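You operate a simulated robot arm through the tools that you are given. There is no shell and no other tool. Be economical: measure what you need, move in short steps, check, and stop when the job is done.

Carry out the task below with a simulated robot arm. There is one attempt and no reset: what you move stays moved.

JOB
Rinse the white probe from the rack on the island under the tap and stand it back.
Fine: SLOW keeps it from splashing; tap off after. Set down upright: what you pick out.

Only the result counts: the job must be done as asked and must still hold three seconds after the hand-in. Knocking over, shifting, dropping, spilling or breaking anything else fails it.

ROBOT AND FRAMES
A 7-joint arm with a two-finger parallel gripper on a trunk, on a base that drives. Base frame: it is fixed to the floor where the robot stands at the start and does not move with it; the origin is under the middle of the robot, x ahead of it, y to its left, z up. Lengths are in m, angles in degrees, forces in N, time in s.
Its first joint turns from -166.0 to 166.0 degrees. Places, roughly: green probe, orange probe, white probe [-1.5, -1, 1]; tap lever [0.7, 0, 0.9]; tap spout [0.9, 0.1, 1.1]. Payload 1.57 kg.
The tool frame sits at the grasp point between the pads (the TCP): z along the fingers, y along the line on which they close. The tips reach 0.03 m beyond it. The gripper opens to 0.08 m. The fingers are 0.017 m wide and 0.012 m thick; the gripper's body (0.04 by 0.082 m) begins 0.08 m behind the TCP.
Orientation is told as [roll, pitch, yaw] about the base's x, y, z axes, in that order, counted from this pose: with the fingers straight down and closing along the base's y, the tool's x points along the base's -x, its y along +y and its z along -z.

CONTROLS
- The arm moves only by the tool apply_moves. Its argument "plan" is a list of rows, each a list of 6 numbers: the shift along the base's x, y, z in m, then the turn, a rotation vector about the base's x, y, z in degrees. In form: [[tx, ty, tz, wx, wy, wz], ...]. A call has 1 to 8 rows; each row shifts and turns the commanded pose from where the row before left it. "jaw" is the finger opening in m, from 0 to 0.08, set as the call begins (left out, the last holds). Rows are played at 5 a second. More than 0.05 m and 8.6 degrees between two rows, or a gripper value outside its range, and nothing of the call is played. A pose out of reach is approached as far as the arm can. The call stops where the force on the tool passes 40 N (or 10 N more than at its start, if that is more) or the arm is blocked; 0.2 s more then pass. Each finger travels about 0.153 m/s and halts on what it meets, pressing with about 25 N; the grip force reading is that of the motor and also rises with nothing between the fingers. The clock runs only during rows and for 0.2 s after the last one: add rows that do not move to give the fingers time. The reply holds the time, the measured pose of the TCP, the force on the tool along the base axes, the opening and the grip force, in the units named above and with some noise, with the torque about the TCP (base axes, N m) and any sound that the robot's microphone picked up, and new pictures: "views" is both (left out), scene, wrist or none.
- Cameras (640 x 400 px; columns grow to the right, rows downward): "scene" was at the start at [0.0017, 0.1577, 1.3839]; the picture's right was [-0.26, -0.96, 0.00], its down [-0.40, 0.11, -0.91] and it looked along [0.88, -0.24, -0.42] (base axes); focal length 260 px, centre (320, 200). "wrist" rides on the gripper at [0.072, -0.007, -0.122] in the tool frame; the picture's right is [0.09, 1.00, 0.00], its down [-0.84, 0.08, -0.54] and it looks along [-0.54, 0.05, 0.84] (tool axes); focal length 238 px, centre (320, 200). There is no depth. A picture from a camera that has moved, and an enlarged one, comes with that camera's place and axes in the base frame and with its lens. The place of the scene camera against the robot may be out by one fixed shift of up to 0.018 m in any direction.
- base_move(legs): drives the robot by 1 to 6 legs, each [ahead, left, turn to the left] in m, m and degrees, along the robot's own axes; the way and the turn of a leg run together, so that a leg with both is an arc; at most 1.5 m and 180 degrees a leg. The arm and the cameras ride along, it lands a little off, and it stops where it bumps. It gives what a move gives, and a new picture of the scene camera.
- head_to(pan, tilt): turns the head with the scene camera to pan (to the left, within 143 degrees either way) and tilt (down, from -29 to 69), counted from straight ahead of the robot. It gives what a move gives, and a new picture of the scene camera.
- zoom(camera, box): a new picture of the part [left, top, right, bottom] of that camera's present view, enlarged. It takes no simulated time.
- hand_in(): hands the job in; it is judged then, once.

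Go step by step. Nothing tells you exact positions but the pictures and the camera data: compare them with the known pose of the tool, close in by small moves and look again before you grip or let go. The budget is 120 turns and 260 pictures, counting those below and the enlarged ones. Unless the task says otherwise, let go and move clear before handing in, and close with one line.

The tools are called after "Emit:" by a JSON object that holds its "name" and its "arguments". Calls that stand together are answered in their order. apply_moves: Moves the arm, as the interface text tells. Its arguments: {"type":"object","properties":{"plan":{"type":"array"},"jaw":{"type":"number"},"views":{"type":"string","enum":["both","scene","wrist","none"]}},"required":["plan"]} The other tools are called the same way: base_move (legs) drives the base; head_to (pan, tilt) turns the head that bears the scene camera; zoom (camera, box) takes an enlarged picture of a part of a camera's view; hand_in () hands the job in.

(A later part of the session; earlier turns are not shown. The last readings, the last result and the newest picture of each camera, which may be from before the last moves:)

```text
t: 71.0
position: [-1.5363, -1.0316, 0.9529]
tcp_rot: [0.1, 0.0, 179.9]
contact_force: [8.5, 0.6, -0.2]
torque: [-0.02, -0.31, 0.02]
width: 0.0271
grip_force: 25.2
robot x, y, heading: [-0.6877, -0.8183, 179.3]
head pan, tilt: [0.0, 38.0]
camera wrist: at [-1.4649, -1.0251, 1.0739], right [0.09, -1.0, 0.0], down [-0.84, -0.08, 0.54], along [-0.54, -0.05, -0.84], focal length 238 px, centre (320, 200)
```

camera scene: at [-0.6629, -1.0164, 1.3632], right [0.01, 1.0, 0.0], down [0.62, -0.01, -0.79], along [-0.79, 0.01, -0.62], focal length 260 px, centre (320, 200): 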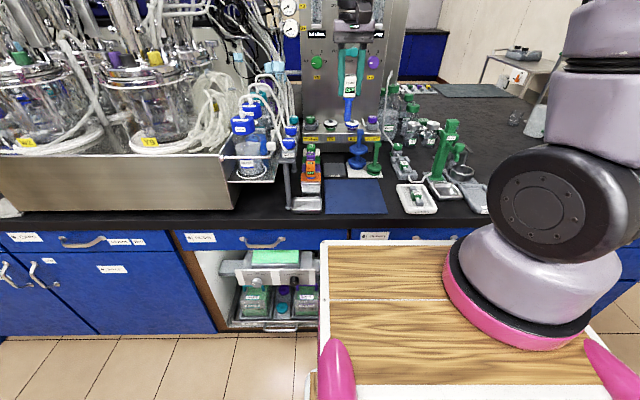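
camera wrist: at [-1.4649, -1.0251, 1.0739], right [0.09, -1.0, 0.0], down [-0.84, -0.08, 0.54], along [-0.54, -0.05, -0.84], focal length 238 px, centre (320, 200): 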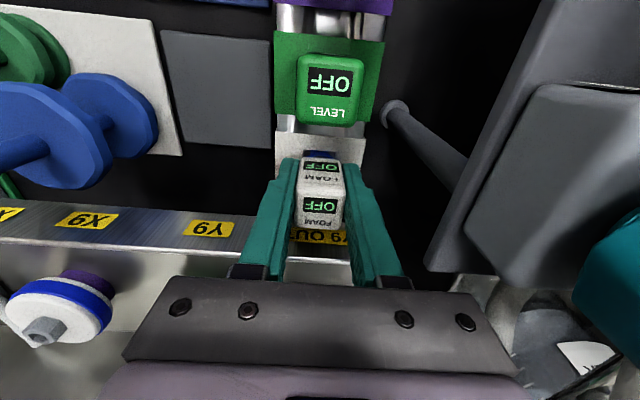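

A sideways push of 8.5 N in x tells me the stem leans on the socket wall; I'll ease x by +2 mm and compare.

Emit:
{"name": "apply_moves", "arguments": {"plan": [[0.002, 0, 0, 0, 0, 0], [0, 0, 0, 0, 0, 0]], "views": "none"}}

Emit:
{"name": "zoom", "arguments": {"camera": "wrist", "box": [240, 90, 400, 250]}}

```text
t: 71.6
position: [-1.536, -1.0306, 0.9521]
tcp_rot: [0.0, -0.1, 179.8]
contact_force: [-0.3, 0.3, -1.3]
torque: [-0.03, -0.01, -0.02]
width: 0.0276
grip_force: 24.9
robot x, y, heading: [-0.6846, -0.818, 179.6]
head pan, tilt: [0.0, 38.0]
```

```text
2.50 times, centred on (320, 170) of wrist
camera zoom: at [-1.4644, -1.0243, 1.0744], right [0.09, -1.0, 0.0], down [-0.84, -0.08, 0.54], along [-0.54, -0.05, -0.84], focal length 596 px, centre (320, 275)
```

zoom: 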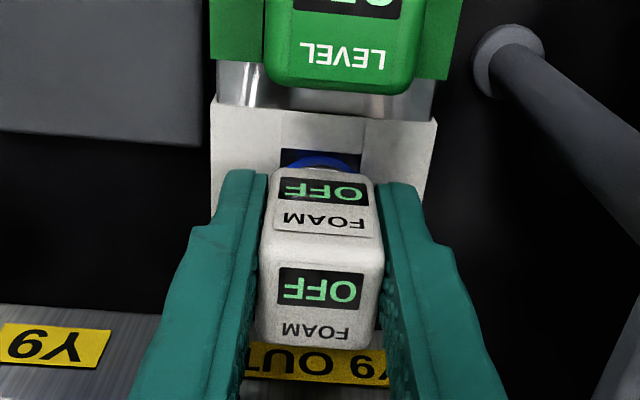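

Forces are gone; the stem is in the socket. Release and rise a little to check it stands upright.

Emit:
{"name": "apply_moves", "arguments": {"plan": [[0, 0, 0, 0, 0, 0], [0, 0, 0, 0, 0, 0], [0, 0, 0.03, 0, 0, 0], [0, 0, 0.03, 0, 0, 0], [0, 0, 0.03, 0, 0, 0]], "jaw": 0.043, "views": "wrist"}}

Emit:
{"name": "zoom", "arguments": {"camera": "wrist", "box": [240, 50, 400, 210]}}

Emit:
{"name": "zoom", "arguments": {"camera": "scene", "box": [250, 90, 370, 210]}}

```text
t: 72.8
position: [-1.5336, -1.0305, 1.0447]
tcp_rot: [-0.1, 0.1, 179.9]
contact_force: [0.2, 0.2, 0.0]
torque: [0.01, 0.03, 0.04]
width: 0.0426
grip_force: 0.0
robot x, y, heading: [-0.6839, -0.816, 179.2]
head pan, tilt: [0.0, 38.0]
camera wrist: at [-1.4626, -1.0241, 1.1655], right [0.09, -1.0, 0.0], down [-0.84, -0.08, 0.54], along [-0.54, -0.05, -0.84], focal length 238 px, centre (320, 200)
```

wrist: 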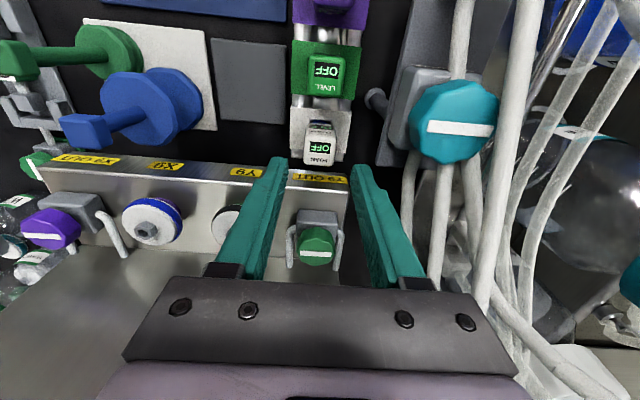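

```text
2.50 times, centred on (320, 130) of wrist
camera zoom: at [-1.4626, -1.0241, 1.1655], right [0.09, -1.0, 0.0], down [-0.84, -0.08, 0.54], along [-0.54, -0.05, -0.84], focal length 596 px, centre (320, 375)
```

zoom: 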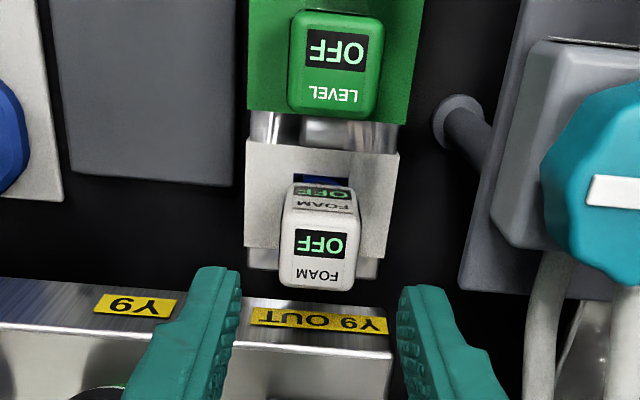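

```text
3.33 times, centred on (310, 150) of scene
camera zoom: at [-0.6632, -1.0166, 1.3632], right [0.01, 1.0, 0.0], down [0.62, -0.01, -0.79], along [-0.79, 0.01, -0.62], focal length 868 px, centre (353, 367)
```

zoom: 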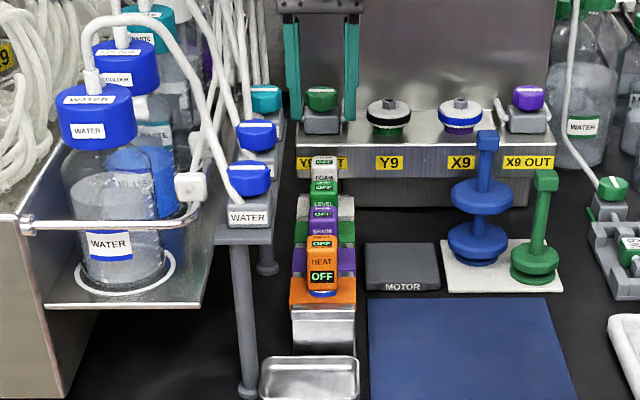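

The white probe stands in its socket. Now I go empty-handed to the tap.

Emit:
{"name": "apply_moves", "arguments": {"plan": [[0, 0, 0.05, 0, 0, 0], [0, 0, 0.05, 0, 0, 0], [0, 0, 0.05, 0, 0, 0], [0.045, 0.016, 0, 0, 0, 0], [0.045, 0.016, 0, 0, 0, 0], [0.045, 0.016, 0, 0, 0, 0], [0.045, 0.016, 0, 0, 0, 0], [0.04, 0.016, 0, 0, 0, 0]], "views": "none"}}

Emit:
{"name": "base_move", "arguments": {"legs": [[-0.4, 0, 0], [0, 0, -179.5], [0, 0.84, 0], [0.28, 0, 0]]}}

```text
t: 74.6
position: [-1.3152, -0.9496, 1.1924]
tcp_rot: [0.0, 0.0, 179.9]
contact_force: [-0.2, 0.1, -0.2]
torque: [0.0, -0.06, -0.03]
width: 0.0429
grip_force: 0.0
robot x, y, heading: [-0.6871, -0.8164, 179.4]
head pan, tilt: [0.0, 38.0]
```

```text
t: 90.2
position: [0.696, 0.0772, 1.1923]
tcp_rot: [0.0, -0.1, -4.2]
contact_force: [0.1, -0.6, -0.1]
torque: [0.02, -0.01, 0.01]
width: 0.0427
grip_force: 0.0
robot x, y, heading: [0.0638, -0.0067, -4.6]
head pan, tilt: [0.0, 38.0]
camera scene: at [0.0754, 0.1736, 1.3632], right [-0.08, -1.0, 0.0], down [-0.61, 0.05, -0.79], along [0.79, -0.06, -0.62], focal length 260 px, centre (320, 200)
```

scene: 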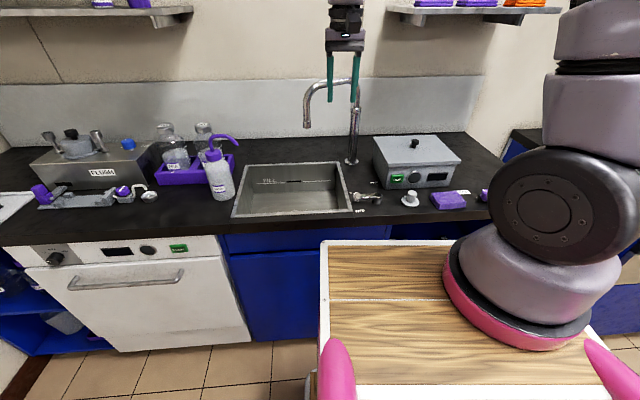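

At the tap, slightly turned; I correct the tool yaw, close the fingers, and move in front of the knob.

Emit:
{"name": "apply_moves", "arguments": {"plan": [[-0.022, -0.022, 0, 0, 0, 4.2], [-0.022, -0.022, -0.02, 0, 0, 0], [-0.022, -0.02, -0.03, 0, 0, 0], [0, 0, -0.045, 0, 0, 0], [0, 0, -0.045, 0, 0, 0], [0, 0, -0.03, 0, 0, 0]], "jaw": 0.0}}

Emit:
{"name": "zoom", "arguments": {"camera": "scene", "box": [300, 80, 440, 220]}}

Emit:
{"name": "zoom", "arguments": {"camera": "wrist", "box": [220, 40, 440, 240]}}

```text
t: 91.6
position: [0.6292, 0.0126, 1.0221]
tcp_rot: [0.0, 0.1, 0.0]
contact_force: [-1.0, 0.4, 0.1]
torque: [0.05, -0.02, 0.02]
width: 0.0
grip_force: 20.9
robot x, y, heading: [0.0636, -0.01, -4.7]
head pan, tilt: [0.0, 38.0]
camera scene: at [0.0749, 0.1735, 1.3632], right [-0.08, -1.0, 0.0], down [-0.61, 0.05, -0.79], along [0.79, -0.06, -0.62], focal length 260 px, centre (320, 200)
camera wrist: at [0.5565, 0.006, 1.1435], right [-0.09, 1.0, 0.0], down [0.84, 0.08, 0.54], along [0.54, 0.05, -0.84], focal length 238 px, centre (320, 200)
```

scene: 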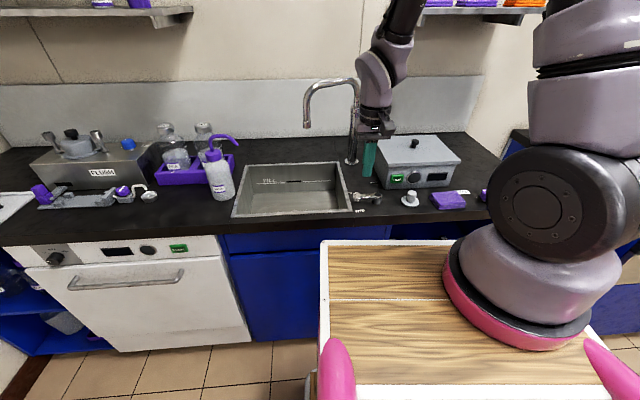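
wrist: 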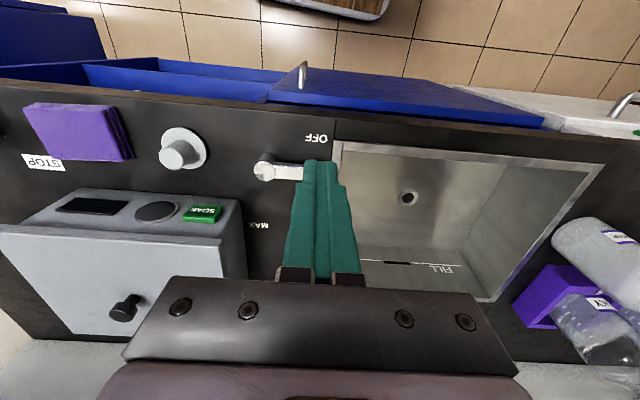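

```text
2.86 times, centred on (370, 150) of scene
camera zoom: at [0.0749, 0.1735, 1.3632], right [-0.08, -1.0, 0.0], down [-0.61, 0.05, -0.79], along [0.79, -0.06, -0.62], focal length 744 px, centre (177, 343)
```

zoom: 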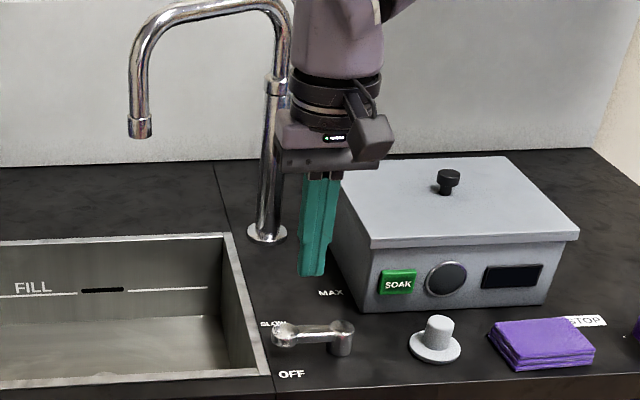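

```text
2.00 times, centred on (330, 140) of wrist
camera zoom: at [0.5565, 0.006, 1.1435], right [-0.09, 1.0, 0.0], down [0.84, 0.08, 0.54], along [0.54, 0.05, -0.84], focal length 477 px, centre (300, 320)
```

zoom: 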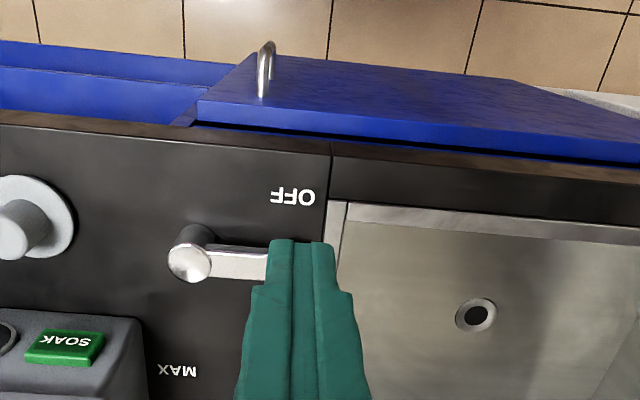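

Pivot ≈[0.69, -0.05], knob ≈[0.69, 0.012], top 0.877. I lower the closed fingertips in front of the knob (x≈0.63).

Emit:
{"name": "apply_moves", "arguments": {"plan": [[0, 0, -0.045, 0, 0, 0], [0, -0.003, -0.04, 0, 0, 0], [0, 0, -0.03, 0, 0, 0], [0, 0, -0.012, 0, 0, 0]], "views": "wrist"}}

Emit:
{"name": "zoom", "arguments": {"camera": "scene", "box": [320, 150, 420, 230]}}

```text
t: 92.6
position: [0.6285, 0.0116, 0.8948]
tcp_rot: [-0.1, 0.0, 0.1]
contact_force: [0.1, 0.1, 0.3]
torque: [0.0, 0.0, 0.02]
width: 0.0001
grip_force: 21.5
robot x, y, heading: [0.0605, -0.0134, -4.7]
head pan, tilt: [0.0, 38.0]
camera wrist: at [0.5572, 0.0048, 1.0162], right [-0.09, 1.0, 0.0], down [0.84, 0.08, 0.54], along [0.54, 0.05, -0.84], focal length 238 px, centre (320, 200)
```

wrist: 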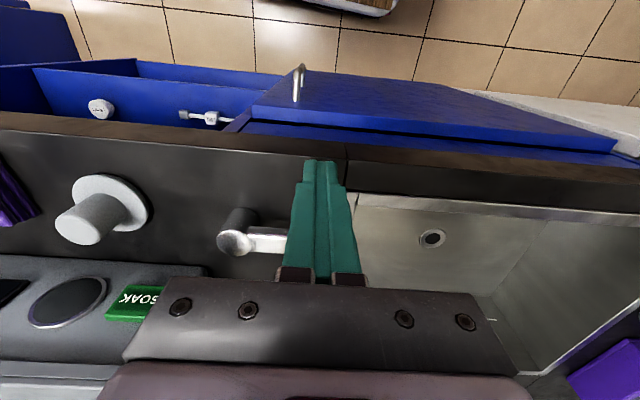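

```text
5.00 times, centred on (370, 190) of scene
camera zoom: at [0.0751, 0.1736, 1.3632], right [-0.08, -1.0, 0.0], down [-0.61, 0.05, -0.79], along [0.79, -0.06, -0.62], focal length 1302 px, centre (70, 250)
```

zoom: 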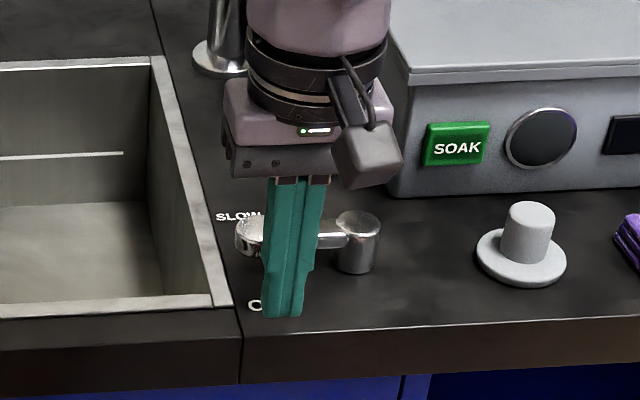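

Tips are just above the counter in front of the knob. Push in +x in small steps to about 0.685.

Emit:
{"name": "apply_moves", "arguments": {"plan": [[0.02, -0.002, 0, 0, 0, 0], [0.012, -0.002, 0, 0, 0, 0], [0.012, -0.002, 0, 0, 0, 0], [0.012, -0.002, 0, 0, 0, 0]], "views": "both"}}

Emit:
{"name": "zoom", "arguments": {"camera": "scene", "box": [290, 70, 420, 230]}}

```text
t: 93.6
position: [0.6856, 0.0012, 0.8963]
tcp_rot: [0.0, 0.0, -0.1]
contact_force: [-0.2, 0.2, 0.1]
torque: [0.0, 0.02, -0.03]
width: 0.0001
grip_force: 21.4
robot x, y, heading: [0.0596, -0.0122, -4.6]
head pan, tilt: [0.0, 38.0]
camera scene: at [0.0752, 0.1737, 1.3632], right [-0.08, -1.0, 0.0], down [-0.61, 0.05, -0.79], along [0.79, -0.06, -0.62], focal length 260 px, centre (320, 200)
camera wrist: at [0.6132, -0.005, 1.0173], right [-0.09, 1.0, 0.0], down [0.84, 0.08, 0.54], along [0.54, 0.05, -0.84], focal length 238 px, centre (320, 200)
```

scene: 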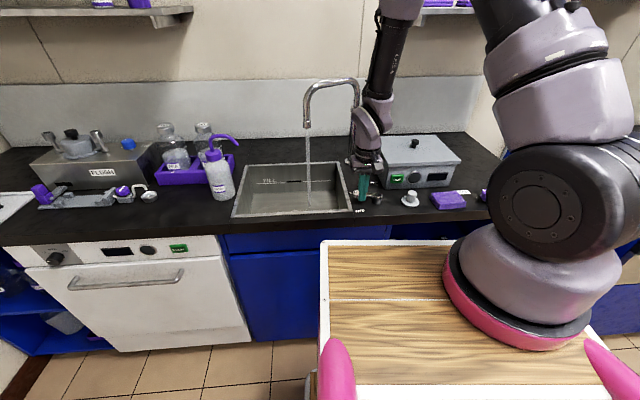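
wrist: 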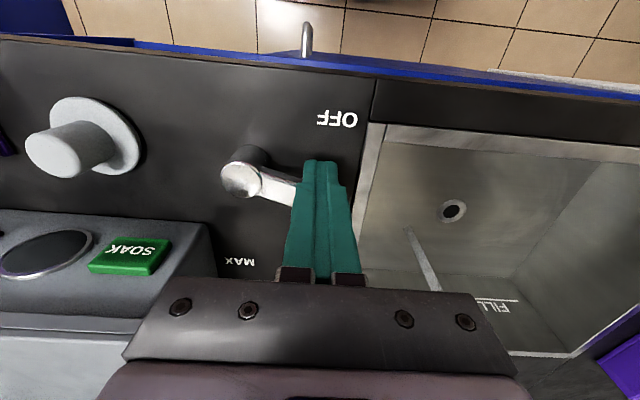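

```text
2.50 times, centred on (355, 150) of scene
camera zoom: at [0.0752, 0.1737, 1.3632], right [-0.08, -1.0, 0.0], down [-0.61, 0.05, -0.79], along [0.79, -0.06, -0.62], focal length 651 px, centre (232, 325)
```

zoom: 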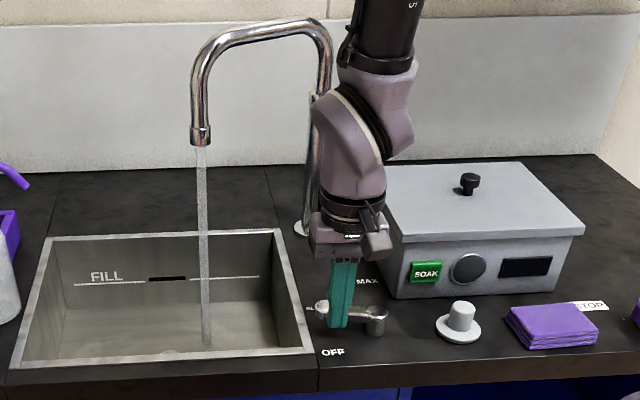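

Water is running in a thin stream. I'll back off to read the lever's angle against the SLOW mark.

Emit:
{"name": "apply_moves", "arguments": {"plan": [[-0.03, 0.0, 0, 0, 0, 0], [-0.02, 0, 0.04, 0, 0, 0], [0, 0, 0.05, 0, 0, 0], [0, 0.03, 0.03, 0, 0, 0], [0, 0.04, 0.02, 0, 0, 0]], "views": "wrist"}}

Emit:
{"name": "zoom", "arguments": {"camera": "wrist", "box": [150, 60, 400, 230]}}

Emit:
{"name": "zoom", "arguments": {"camera": "scene", "box": [300, 70, 420, 220]}}

```text
t: 94.8
position: [0.6356, 0.0735, 1.0367]
tcp_rot: [-0.1, 0.2, 0.0]
contact_force: [0.4, -0.8, -0.5]
torque: [0.02, 0.06, 0.01]
width: 0.0
grip_force: 21.3
robot x, y, heading: [0.0591, -0.0049, -4.6]
head pan, tilt: [0.0, 38.0]
camera wrist: at [0.5642, 0.0655, 1.1579], right [-0.09, 1.0, 0.0], down [0.84, 0.08, 0.54], along [0.54, 0.05, -0.84], focal length 238 px, centre (320, 200)
```

wrist: 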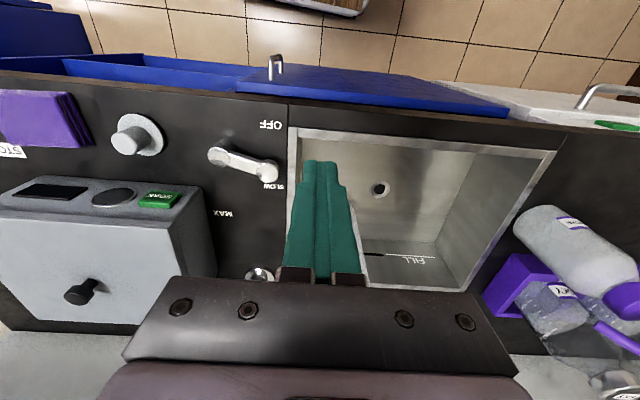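

```text
2.35 times, centred on (275, 145) of wrist
camera zoom: at [0.5642, 0.0655, 1.1579], right [-0.09, 1.0, 0.0], down [0.84, 0.08, 0.54], along [0.54, 0.05, -0.84], focal length 561 px, centre (426, 329)
```

zoom: 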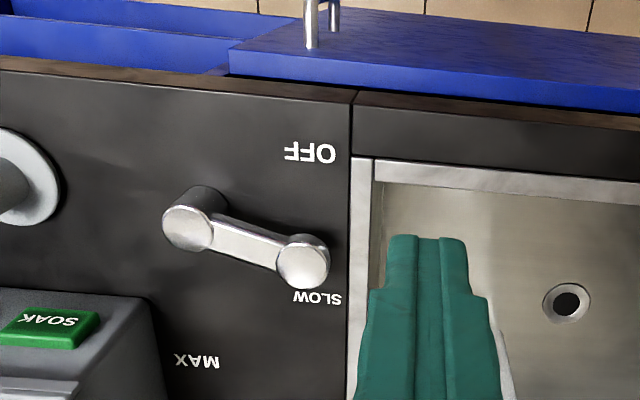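

```text
2.67 times, centred on (360, 145) of scene
camera zoom: at [0.0757, 0.1733, 1.3633], right [-0.08, -1.0, 0.0], down [-0.61, 0.05, -0.79], along [0.79, -0.06, -0.62], focal length 694 px, centre (213, 347)
```

zoom: 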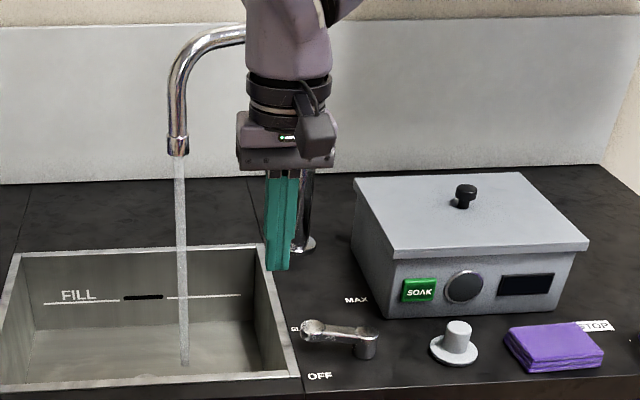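

Lever is now at about 14°, short of the SLOW mark (~39°). I'll nudge it further to roughly 28-30°, so it points by SLOW.

Emit:
{"name": "apply_moves", "arguments": {"plan": [[0.005, -0.035, 0, 0, 0, 0], [0.005, -0.035, 0, 0, 0, 0], [0, 0, -0.05, 0, 0, 0], [0, 0, -0.05, 0, 0, 0], [0, 0, -0.04, 0, 0, 0], [0.025, 0, 0, 0, 0, 0], [0.015, 0, 0, 0, 0, 0], [0.013, 0, 0, 0, 0, 0]], "views": "none"}}

Emit:
{"name": "apply_moves", "arguments": {"plan": [[-0.03, 0.0, 0, 0, 0, 0], [-0.03, 0, 0.03, 0, 0, 0], [0, 0, 0.05, 0, 0, 0], [0, 0.03, 0.03, 0, 0, 0], [0, 0.04, 0.03, 0, 0, 0]], "views": "wrist"}}

Emit:
{"name": "zoom", "arguments": {"camera": "wrist", "box": [150, 60, 400, 230]}}

Emit:
{"name": "zoom", "arguments": {"camera": "scene", "box": [300, 70, 420, 220]}}

```text
t: 96.6
position: [0.6984, 0.0049, 0.8958]
tcp_rot: [0.0, 0.0, 0.0]
contact_force: [-0.9, 0.1, 0.0]
torque: [-0.02, 0.03, 0.05]
width: 0.0
grip_force: 21.3
robot x, y, heading: [0.0597, -0.0106, -4.8]
head pan, tilt: [0.0, 38.0]
```

```text
t: 97.8
position: [0.6391, 0.0721, 1.036]
tcp_rot: [0.0, 0.1, 0.1]
contact_force: [0.1, -0.2, 0.4]
torque: [0.01, 0.04, -0.02]
width: 0.0
grip_force: 21.0
robot x, y, heading: [0.0577, -0.0068, -4.7]
head pan, tilt: [0.0, 38.0]
camera wrist: at [0.5673, 0.0647, 1.157], right [-0.09, 1.0, 0.0], down [0.84, 0.08, 0.54], along [0.54, 0.05, -0.84], focal length 238 px, centre (320, 200)
```

wrist: 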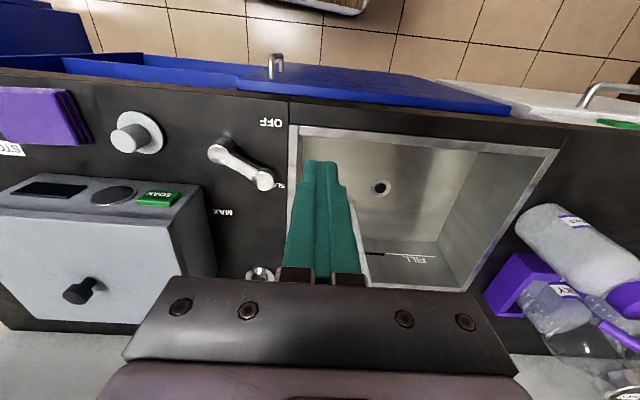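

```text
2.35 times, centred on (275, 145) of wrist
camera zoom: at [0.5673, 0.0647, 1.157], right [-0.09, 1.0, 0.0], down [0.84, 0.08, 0.54], along [0.54, 0.05, -0.84], focal length 561 px, centre (426, 329)
```

zoom: 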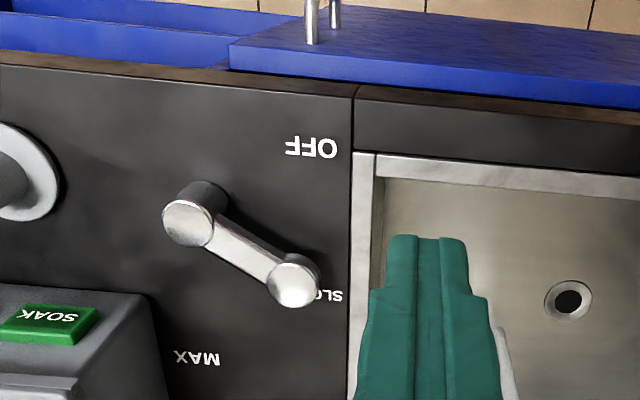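

```text
2.67 times, centred on (360, 145) of scene
camera zoom: at [0.0757, 0.1733, 1.3633], right [-0.08, -1.0, 0.0], down [-0.61, 0.05, -0.79], along [0.79, -0.06, -0.62], focal length 694 px, centre (213, 347)
```

zoom: 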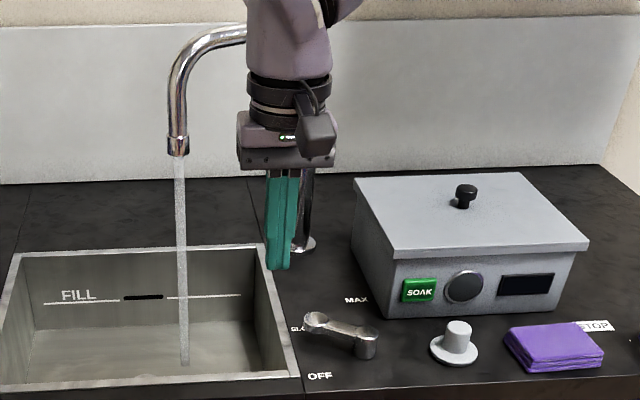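

SLOW: lever covers the SLOW mark and the stream is steady, near [0.84, 0.153]. Now fetch the probe.

Emit:
{"name": "apply_moves", "arguments": {"plan": [[0, 0.02, 0.04, 0, 0, 0], [0, 0.02, 0.04, 0, 0, 0], [0, 0.02, 0.04, 0, 0, 0], [0, 0, 0.04, 0, 0, 0]], "jaw": 0.043, "views": "none"}}

Emit:
{"name": "base_move", "arguments": {"legs": [[-0.36, 0, 4.7], [0, -0.84, 0], [0, 0, 180], [0.37, 0, 0]]}}

```text
t: 98.8
position: [0.6425, 0.1342, 1.1951]
tcp_rot: [0.0, 0.1, 0.0]
contact_force: [-0.5, 0.2, -0.3]
torque: [0.0, -0.01, -0.01]
width: 0.0432
grip_force: 0.0
robot x, y, heading: [0.0581, -0.0084, -4.6]
head pan, tilt: [0.0, 38.0]
```

```text
t: 114.5
position: [-1.2251, -1.0447, 1.1951]
tcp_rot: [0.0, 0.0, -173.4]
contact_force: [-0.3, -0.1, -0.9]
torque: [-0.01, 0.01, 0.0]
width: 0.0431
grip_force: 0.0
robot x, y, heading: [-0.6629, -0.8322, -178.0]
head pan, tilt: [0.0, 38.0]
camera scene: at [-0.6308, -1.0343, 1.3632], right [-0.03, 1.0, 0.0], down [0.62, 0.02, -0.79], along [-0.79, -0.03, -0.62], focal length 260 px, centre (320, 200)
```

scene: 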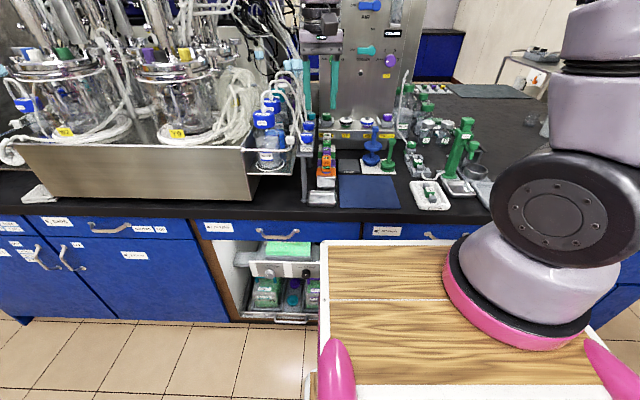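

Yaw is off by 6.6°; I correct it while moving above the white probe, then look.

Emit:
{"name": "apply_moves", "arguments": {"plan": [[-0.0444, 0.002, 0, 0, 0, -0.95], [-0.0444, 0.002, 0, 0, 0, -0.95], [-0.0444, 0.002, 0, 0, 0, -0.95], [-0.0444, 0.002, 0, 0, 0, -0.95], [-0.0444, 0.002, 0, 0, 0, -0.95], [-0.0444, 0.002, 0, 0, 0, -0.95], [-0.0444, 0.002, -0.015, 0, 0, -0.9], [0, 0, -0.045, 0, 0, 0]], "views": "none"}}

Emit:
{"name": "apply_moves", "arguments": {"plan": [[0, 0, -0.045, 0, 0, 0], [0, 0, -0.045, 0, 0, 0]], "views": "wrist"}}

Emit:
{"name": "zoom", "arguments": {"camera": "wrist", "box": [240, 50, 400, 210]}}

```text
t: 116.3
position: [-1.5376, -1.0291, 1.1364]
tcp_rot: [0.0, -0.1, 180.1]
contact_force: [-0.2, 0.4, 1.1]
torque: [-0.03, 0.03, 0.03]
width: 0.0431
grip_force: 0.0
robot x, y, heading: [-0.6656, -0.8389, -178.5]
head pan, tilt: [0.0, 38.0]
```

```text
t: 116.9
position: [-1.5356, -1.0285, 1.0457]
tcp_rot: [-0.1, -0.2, -180.0]
contact_force: [0.0, 0.2, 0.1]
torque: [0.0, 0.02, -0.02]
width: 0.0429
grip_force: 0.0
robot x, y, heading: [-0.6667, -0.8344, -178.4]
head pan, tilt: [0.0, 38.0]
camera wrist: at [-1.4637, -1.0223, 1.1664], right [0.09, -1.0, 0.0], down [-0.84, -0.08, 0.54], along [-0.54, -0.05, -0.84], focal length 238 px, centre (320, 200)
```

wrist: 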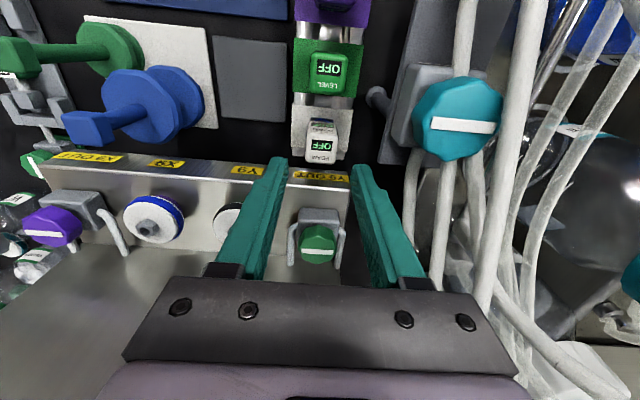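

```text
2.50 times, centred on (320, 130) of wrist
camera zoom: at [-1.4637, -1.0223, 1.1664], right [0.09, -1.0, 0.0], down [-0.84, -0.08, 0.54], along [-0.54, -0.05, -0.84], focal length 596 px, centre (320, 375)
```

zoom: 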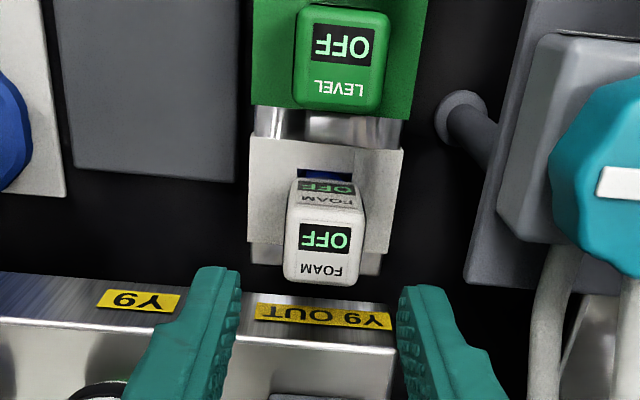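

Aligned. Descend to 0.952, grip, and lift slightly.

Emit:
{"name": "apply_moves", "arguments": {"plan": [[-0.001, -0.001, -0.03, 0, 0, 0], [0, 0, -0.03, 0, 0, 0], [0, 0, -0.02, 0, 0, 0], [0, 0, -0.0135, 0, 0, 0]], "views": "none"}}

Emit:
{"name": "apply_moves", "arguments": {"plan": [[0, 0, 0, 0, 0, 0], [0, 0, 0, 0, 0, 0], [0, 0, 0, 0, 0, 0]], "jaw": 0.0, "views": "wrist"}}

Emit:
{"name": "zoom", "arguments": {"camera": "wrist", "box": [240, 90, 400, 250]}}

```text
t: 117.9
position: [-1.5361, -1.0301, 0.9515]
tcp_rot: [0.0, -0.1, 180.0]
contact_force: [0.1, -1.2, 0.3]
torque: [0.01, 0.0, -0.01]
width: 0.0429
grip_force: 0.0
robot x, y, heading: [-0.6658, -0.8396, -178.0]
head pan, tilt: [0.0, 38.0]
```

```text
t: 118.7
position: [-1.5358, -1.0309, 0.9522]
tcp_rot: [0.1, 0.0, -180.0]
contact_force: [-0.5, 0.4, -0.4]
torque: [-0.01, 0.03, 0.0]
width: 0.0275
grip_force: 25.0
robot x, y, heading: [-0.6665, -0.8392, -178.0]
head pan, tilt: [0.0, 38.0]
camera wrist: at [-1.465, -1.0242, 1.0723], right [0.09, -1.0, 0.0], down [-0.84, -0.08, 0.54], along [-0.54, -0.05, -0.84], focal length 238 px, centre (320, 200)
```

wrist: 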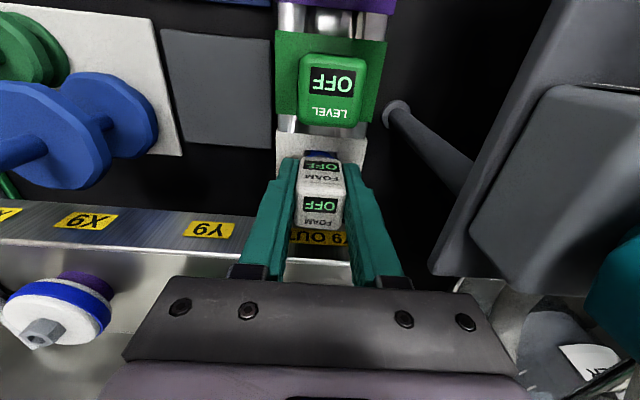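

```text
2.50 times, centred on (320, 170) of wrist
camera zoom: at [-1.465, -1.0242, 1.0723], right [0.09, -1.0, 0.0], down [-0.84, -0.08, 0.54], along [-0.54, -0.05, -0.84], focal length 596 px, centre (320, 275)
```

zoom: 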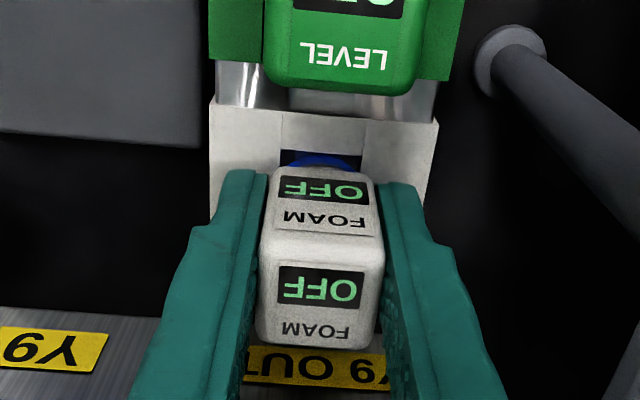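

Gripped. Lift out and retract.

Emit:
{"name": "apply_moves", "arguments": {"plan": [[0, 0, 0.02, 0, 0, 0], [0, 0, 0.025, 0, 0, 0], [0, 0, 0.03, 0, 0, 0], [0, 0, 0.04, 0, 0, 0], [0, 0, 0.045, 0, 0, 0], [0, 0, 0.05, 0, 0, 0], [0, 0, 0.04, 0, 0, 0]], "views": "none"}}

Emit:
{"name": "apply_moves", "arguments": {"plan": [[0.045, 0.016, 0, 0, 0, 0], [0.045, 0.016, 0, 0, 0, 0], [0.045, 0.016, 0, 0, 0, 0], [0.045, 0.016, 0, 0, 0, 0], [0.045, 0.016, 0, 0, 0, 0]], "views": "wrist"}}

Emit:
{"name": "base_move", "arguments": {"legs": [[-0.4, 0, 0], [0, 0, -180], [0, 0.85, 0], [0.2, 0, 0]]}}

```text
t: 120.3
position: [-1.5362, -1.0314, 1.2019]
tcp_rot: [0.0, 0.2, 180.0]
contact_force: [-0.4, -0.1, -1.3]
torque: [0.02, -0.03, -0.02]
width: 0.0275
grip_force: 25.0
robot x, y, heading: [-0.6654, -0.8349, -178.0]
head pan, tilt: [0.0, 38.0]
```

```text
t: 121.5
position: [-1.3112, -0.9517, 1.2003]
tcp_rot: [0.1, 0.1, 180.0]
contact_force: [-1.4, 0.0, -1.4]
torque: [0.05, -0.06, -0.03]
width: 0.0275
grip_force: 24.7
robot x, y, heading: [-0.6607, -0.8374, -177.9]
head pan, tilt: [0.0, 38.0]
camera wrist: at [-1.2403, -0.9448, 1.3202], right [0.09, -1.0, 0.0], down [-0.84, -0.08, 0.54], along [-0.54, -0.05, -0.84], focal length 238 px, centre (320, 200)
```

wrist: 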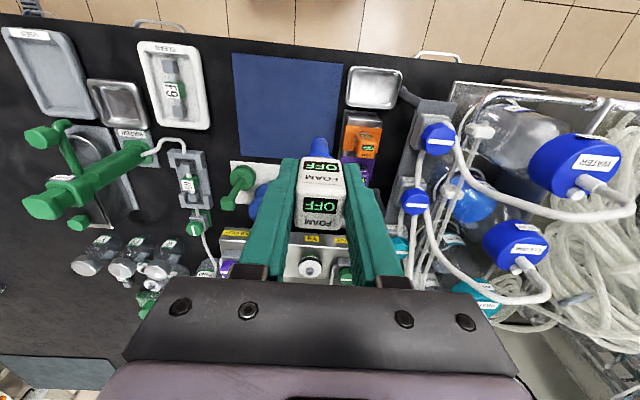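

```text
t: 136.6
position: [0.5558, 0.1244, 1.1999]
tcp_rot: [0.0, 0.1, -1.3]
contact_force: [1.0, 0.6, -0.9]
torque: [0.0, -0.01, 0.06]
width: 0.0275
grip_force: 25.1
robot x, y, heading: [-0.0936, 0.0296, 0.5]
head pan, tilt: [0.0, 38.0]
camera scene: at [-0.098, 0.2062, 1.3632], right [0.01, -1.0, 0.0], down [-0.62, -0.01, -0.79], along [0.79, 0.01, -0.62], focal length 260 px, centre (320, 200)
```

scene: 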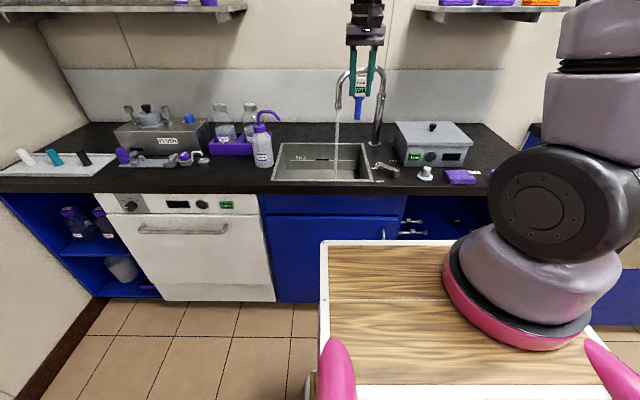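

Water still flows. I tilt the tool 45° (stem forward and down) in front of the sink, so that only the stem will enter the stream.

Emit:
{"name": "apply_moves", "arguments": {"plan": [[0.01, 0.005, 0, 0, -7.5, 0], [0.01, 0.005, 0, 0, -7.5, 0], [0.01, 0.005, 0, 0, -7.5, 0.6], [0.01, 0.005, -0.02, 0, -7.5, 0.7], [0.01, 0.005, -0.03, 0, -7.5, 0], [0.01, 0.005, -0.03, 0, -7.5, 0], [0.01, 0, -0.04, 0, 0, 0], [0.01, 0, -0.04, 0, 0, 0]]}}

Emit:
{"name": "zoom", "arguments": {"camera": "scene", "box": [260, 50, 420, 200]}}

```text
t: 138.4
position: [0.6355, 0.1547, 1.0415]
tcp_rot: [0.8, -44.9, -0.1]
contact_force: [-1.1, 0.6, 0.0]
torque: [-0.03, -0.01, -0.04]
width: 0.0279
grip_force: 25.4
robot x, y, heading: [-0.0955, 0.0231, 0.7]
head pan, tilt: [0.0, 38.0]
camera scene: at [-0.0989, 0.2063, 1.3632], right [0.01, -1.0, 0.0], down [-0.62, -0.01, -0.79], along [0.79, 0.01, -0.62], focal length 260 px, centre (320, 200)
camera wrist: at [0.4987, 0.1465, 1.0752], right [-0.07, 1.0, -0.06], down [0.21, 0.07, 0.98], along [0.98, 0.06, -0.21], focal length 238 px, centre (320, 200)
```

scene: 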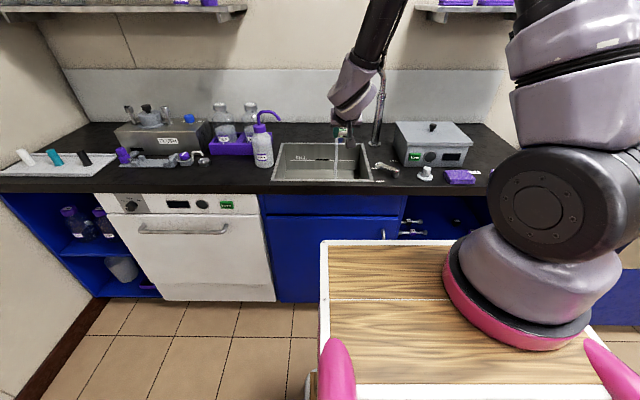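
wrist: 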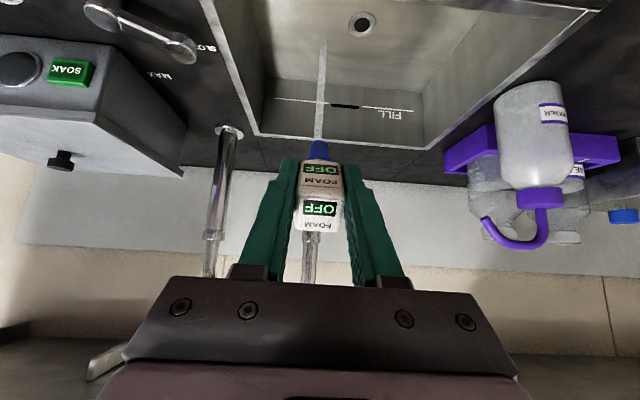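

```text
2.67 times, centred on (340, 125) of scene
camera zoom: at [-0.0989, 0.2063, 1.3632], right [0.01, -1.0, 0.0], down [-0.62, -0.01, -0.79], along [0.79, 0.01, -0.62], focal length 694 px, centre (267, 400)
```

zoom: 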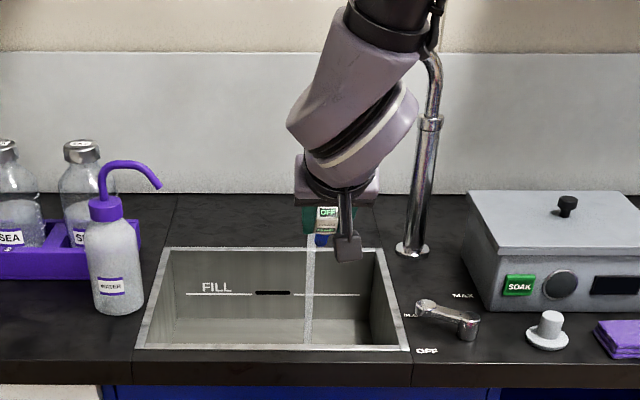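

The stream lines up in y with the stem (≈0.157). I advance toward it and look.

Emit:
{"name": "apply_moves", "arguments": {"plan": [[0.035, 0.001, -0.015, 0, 0, 0], [0.035, 0.001, -0.015, 0, 0, 0], [0.03, 0, -0.005, 0, 0, 0]]}}

Emit:
{"name": "zoom", "arguments": {"camera": "scene", "box": [260, 50, 420, 200]}}

Emit:
{"name": "zoom", "arguments": {"camera": "wrist", "box": [220, 20, 420, 260]}}

```text
t: 139.2
position: [0.7326, 0.1589, 1.0047]
tcp_rot: [0.5, -45.0, 0.0]
contact_force: [-0.7, 0.1, 0.4]
torque: [-0.01, 0.06, 0.0]
width: 0.0281
grip_force: 25.1
robot x, y, heading: [-0.0917, 0.0277, 0.7]
head pan, tilt: [0.0, 38.0]
camera scene: at [-0.0985, 0.2063, 1.3632], right [0.01, -1.0, 0.0], down [-0.62, -0.01, -0.79], along [0.79, 0.01, -0.62], focal length 260 px, centre (320, 200)
camera wrist: at [0.5967, 0.1494, 1.0387], right [-0.07, 1.0, -0.06], down [0.21, 0.07, 0.98], along [0.98, 0.06, -0.21], focal length 238 px, centre (320, 200)
```

scene: 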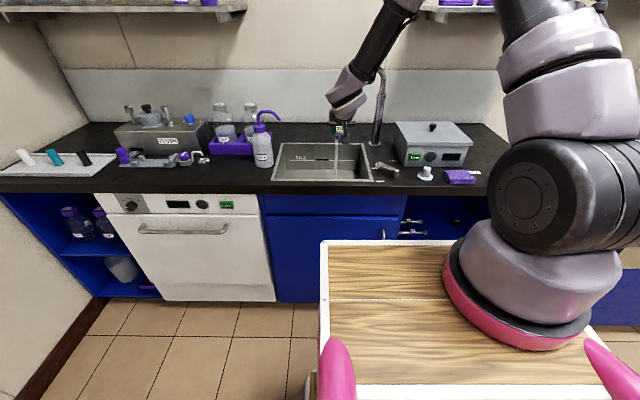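
wrist: 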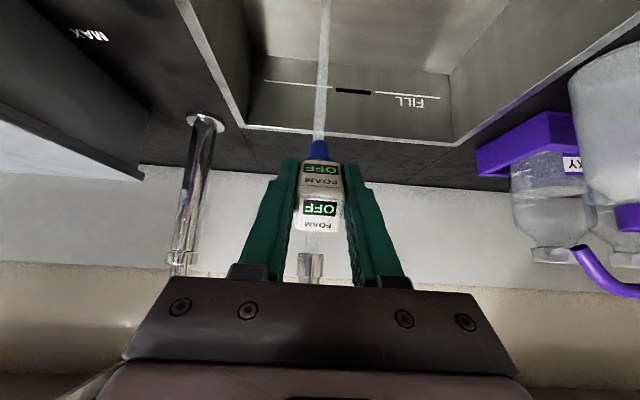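

```text
2.67 times, centred on (340, 125) of scene
camera zoom: at [-0.0985, 0.2063, 1.3632], right [0.01, -1.0, 0.0], down [-0.62, -0.01, -0.79], along [0.79, 0.01, -0.62], focal length 694 px, centre (267, 400)
```

zoom: 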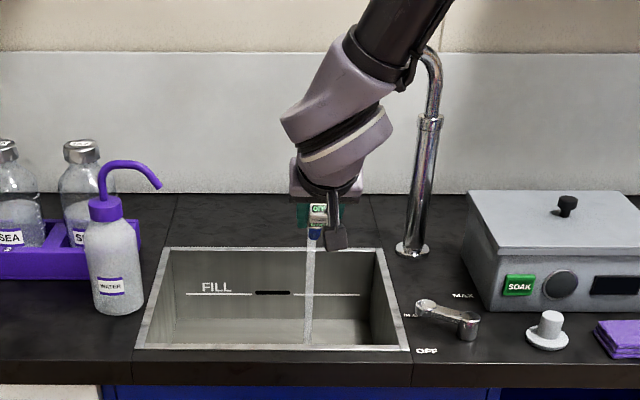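

```text
1.67 times, centred on (320, 140) of wrist
camera zoom: at [0.5967, 0.1494, 1.0387], right [-0.07, 1.0, -0.06], down [0.21, 0.07, 0.98], along [0.98, 0.06, -0.21], focal length 397 px, centre (320, 300)
```

zoom: 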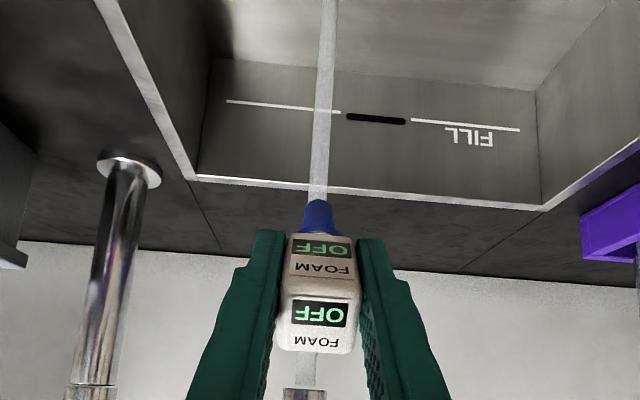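

The stream falls at x≈0.844 with the outlet at z≈1.04. Advance 5.5 cm so the stem crosses the stream, and check.

Emit:
{"name": "apply_moves", "arguments": {"plan": [[0.02, -0.001, -0.01, 0, 0, 0], [0.02, 0, -0.01, 0, 0, 0], [0.015, 0, 0, 0, 0, 0], [0, 0, 0, 0, 0, 0], [0, 0, 0, 0, 0, 0]]}}

Emit:
{"name": "zoom", "arguments": {"camera": "wrist", "box": [220, 20, 420, 260]}}

Emit:
{"name": "zoom", "arguments": {"camera": "scene", "box": [300, 90, 400, 190]}}

```text
t: 140.4
position: [0.79, 0.1547, 0.9843]
tcp_rot: [0.5, -45.0, -0.1]
contact_force: [0.4, 0.7, -1.5]
torque: [0.0, 0.06, -0.05]
width: 0.0276
grip_force: 25.1
robot x, y, heading: [-0.0941, 0.0238, 0.7]
head pan, tilt: [0.0, 38.0]
camera scene: at [-0.098, 0.2062, 1.3632], right [0.01, -1.0, 0.0], down [-0.62, -0.01, -0.79], along [0.79, 0.01, -0.62], focal length 260 px, centre (320, 200)
camera wrist: at [0.6529, 0.1471, 1.0184], right [-0.07, 1.0, -0.06], down [0.21, 0.07, 0.98], along [0.98, 0.06, -0.21], focal length 238 px, centre (320, 200)
```

scene: 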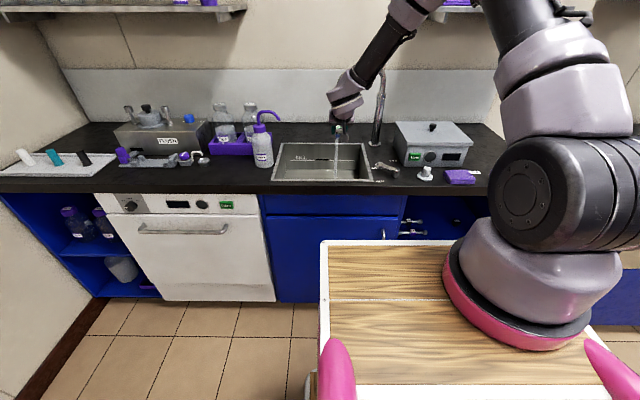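
wrist: 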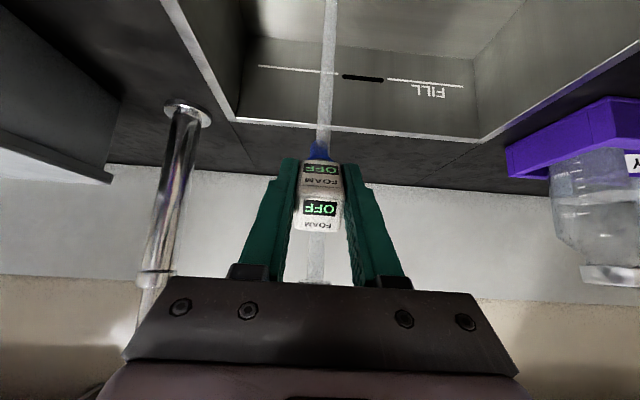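

```text
1.67 times, centred on (320, 140) of wrist
camera zoom: at [0.6529, 0.1471, 1.0184], right [-0.07, 1.0, -0.06], down [0.21, 0.07, 0.98], along [0.98, 0.06, -0.21], focal length 397 px, centre (320, 300)
```

zoom: 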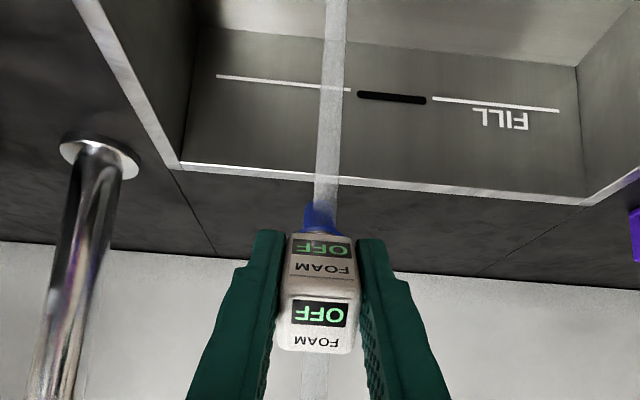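

```text
4.00 times, centred on (350, 140) of scene
camera zoom: at [-0.098, 0.2062, 1.3632], right [0.01, -1.0, 0.0], down [-0.62, -0.01, -0.79], along [0.79, 0.01, -0.62], focal length 1041 px, centre (200, 440)
```

zoom: 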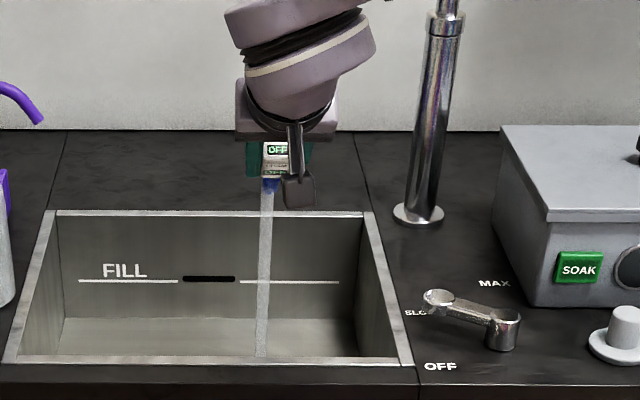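

The stream now runs over the stem tip, slightly to its left. I shift 4 mm in y and sweep the stem slowly through the stream.

Emit:
{"name": "apply_moves", "arguments": {"plan": [[0, 0.004, 0, 0, 0, 0], [0.003, 0, 0, 0, 0, 0], [0.003, 0, 0, 0, 0, 0], [0.003, 0, 0, 0, 0, 0], [0.003, 0, 0, 0, 0, 0], [0.003, 0, 0, 0, 0, 0], [0, 0, 0, 0, 0, 0], [0, 0, 0, 0, 0, 0]], "views": "both"}}

Emit:
{"name": "zoom", "arguments": {"camera": "wrist", "box": [260, 80, 380, 260]}}

```text
t: 142.2
position: [0.8049, 0.16, 0.9848]
tcp_rot: [0.6, -45.0, 0.0]
contact_force: [-0.2, 0.1, -0.3]
torque: [-0.02, 0.01, 0.01]
width: 0.0274
grip_force: 25.2
robot x, y, heading: [-0.0953, 0.024, 0.7]
head pan, tilt: [0.0, 38.0]
camera scene: at [-0.098, 0.2062, 1.3632], right [0.01, -1.0, 0.0], down [-0.62, -0.01, -0.79], along [0.79, 0.01, -0.62], focal length 260 px, centre (320, 200)
camera wrist: at [0.6683, 0.1512, 1.0194], right [-0.07, 1.0, -0.06], down [0.21, 0.07, 0.98], along [0.98, 0.06, -0.21], focal length 238 px, centre (320, 200)
```

scene: 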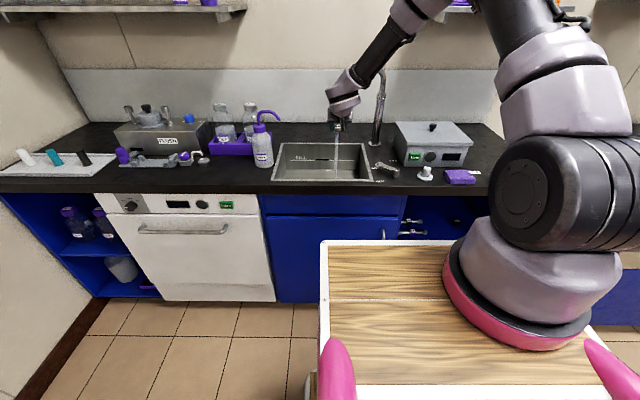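
wrist: 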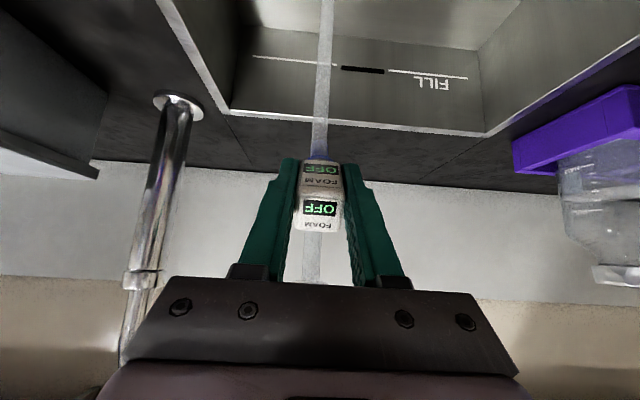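

```text
2.22 times, centred on (320, 170) of wrist
camera zoom: at [0.6683, 0.1512, 1.0194], right [-0.07, 1.0, -0.06], down [0.21, 0.07, 0.98], along [0.98, 0.06, -0.21], focal length 530 px, centre (320, 267)
```

zoom: 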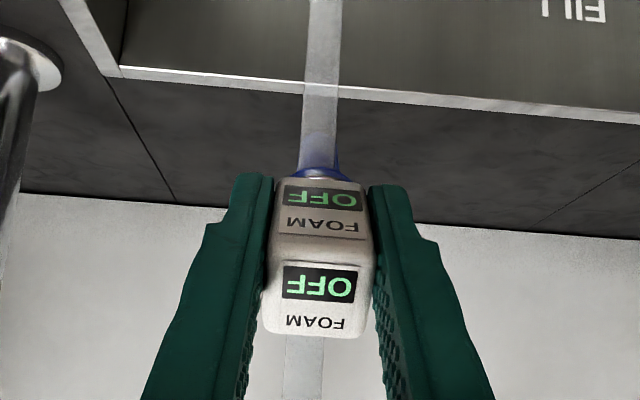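

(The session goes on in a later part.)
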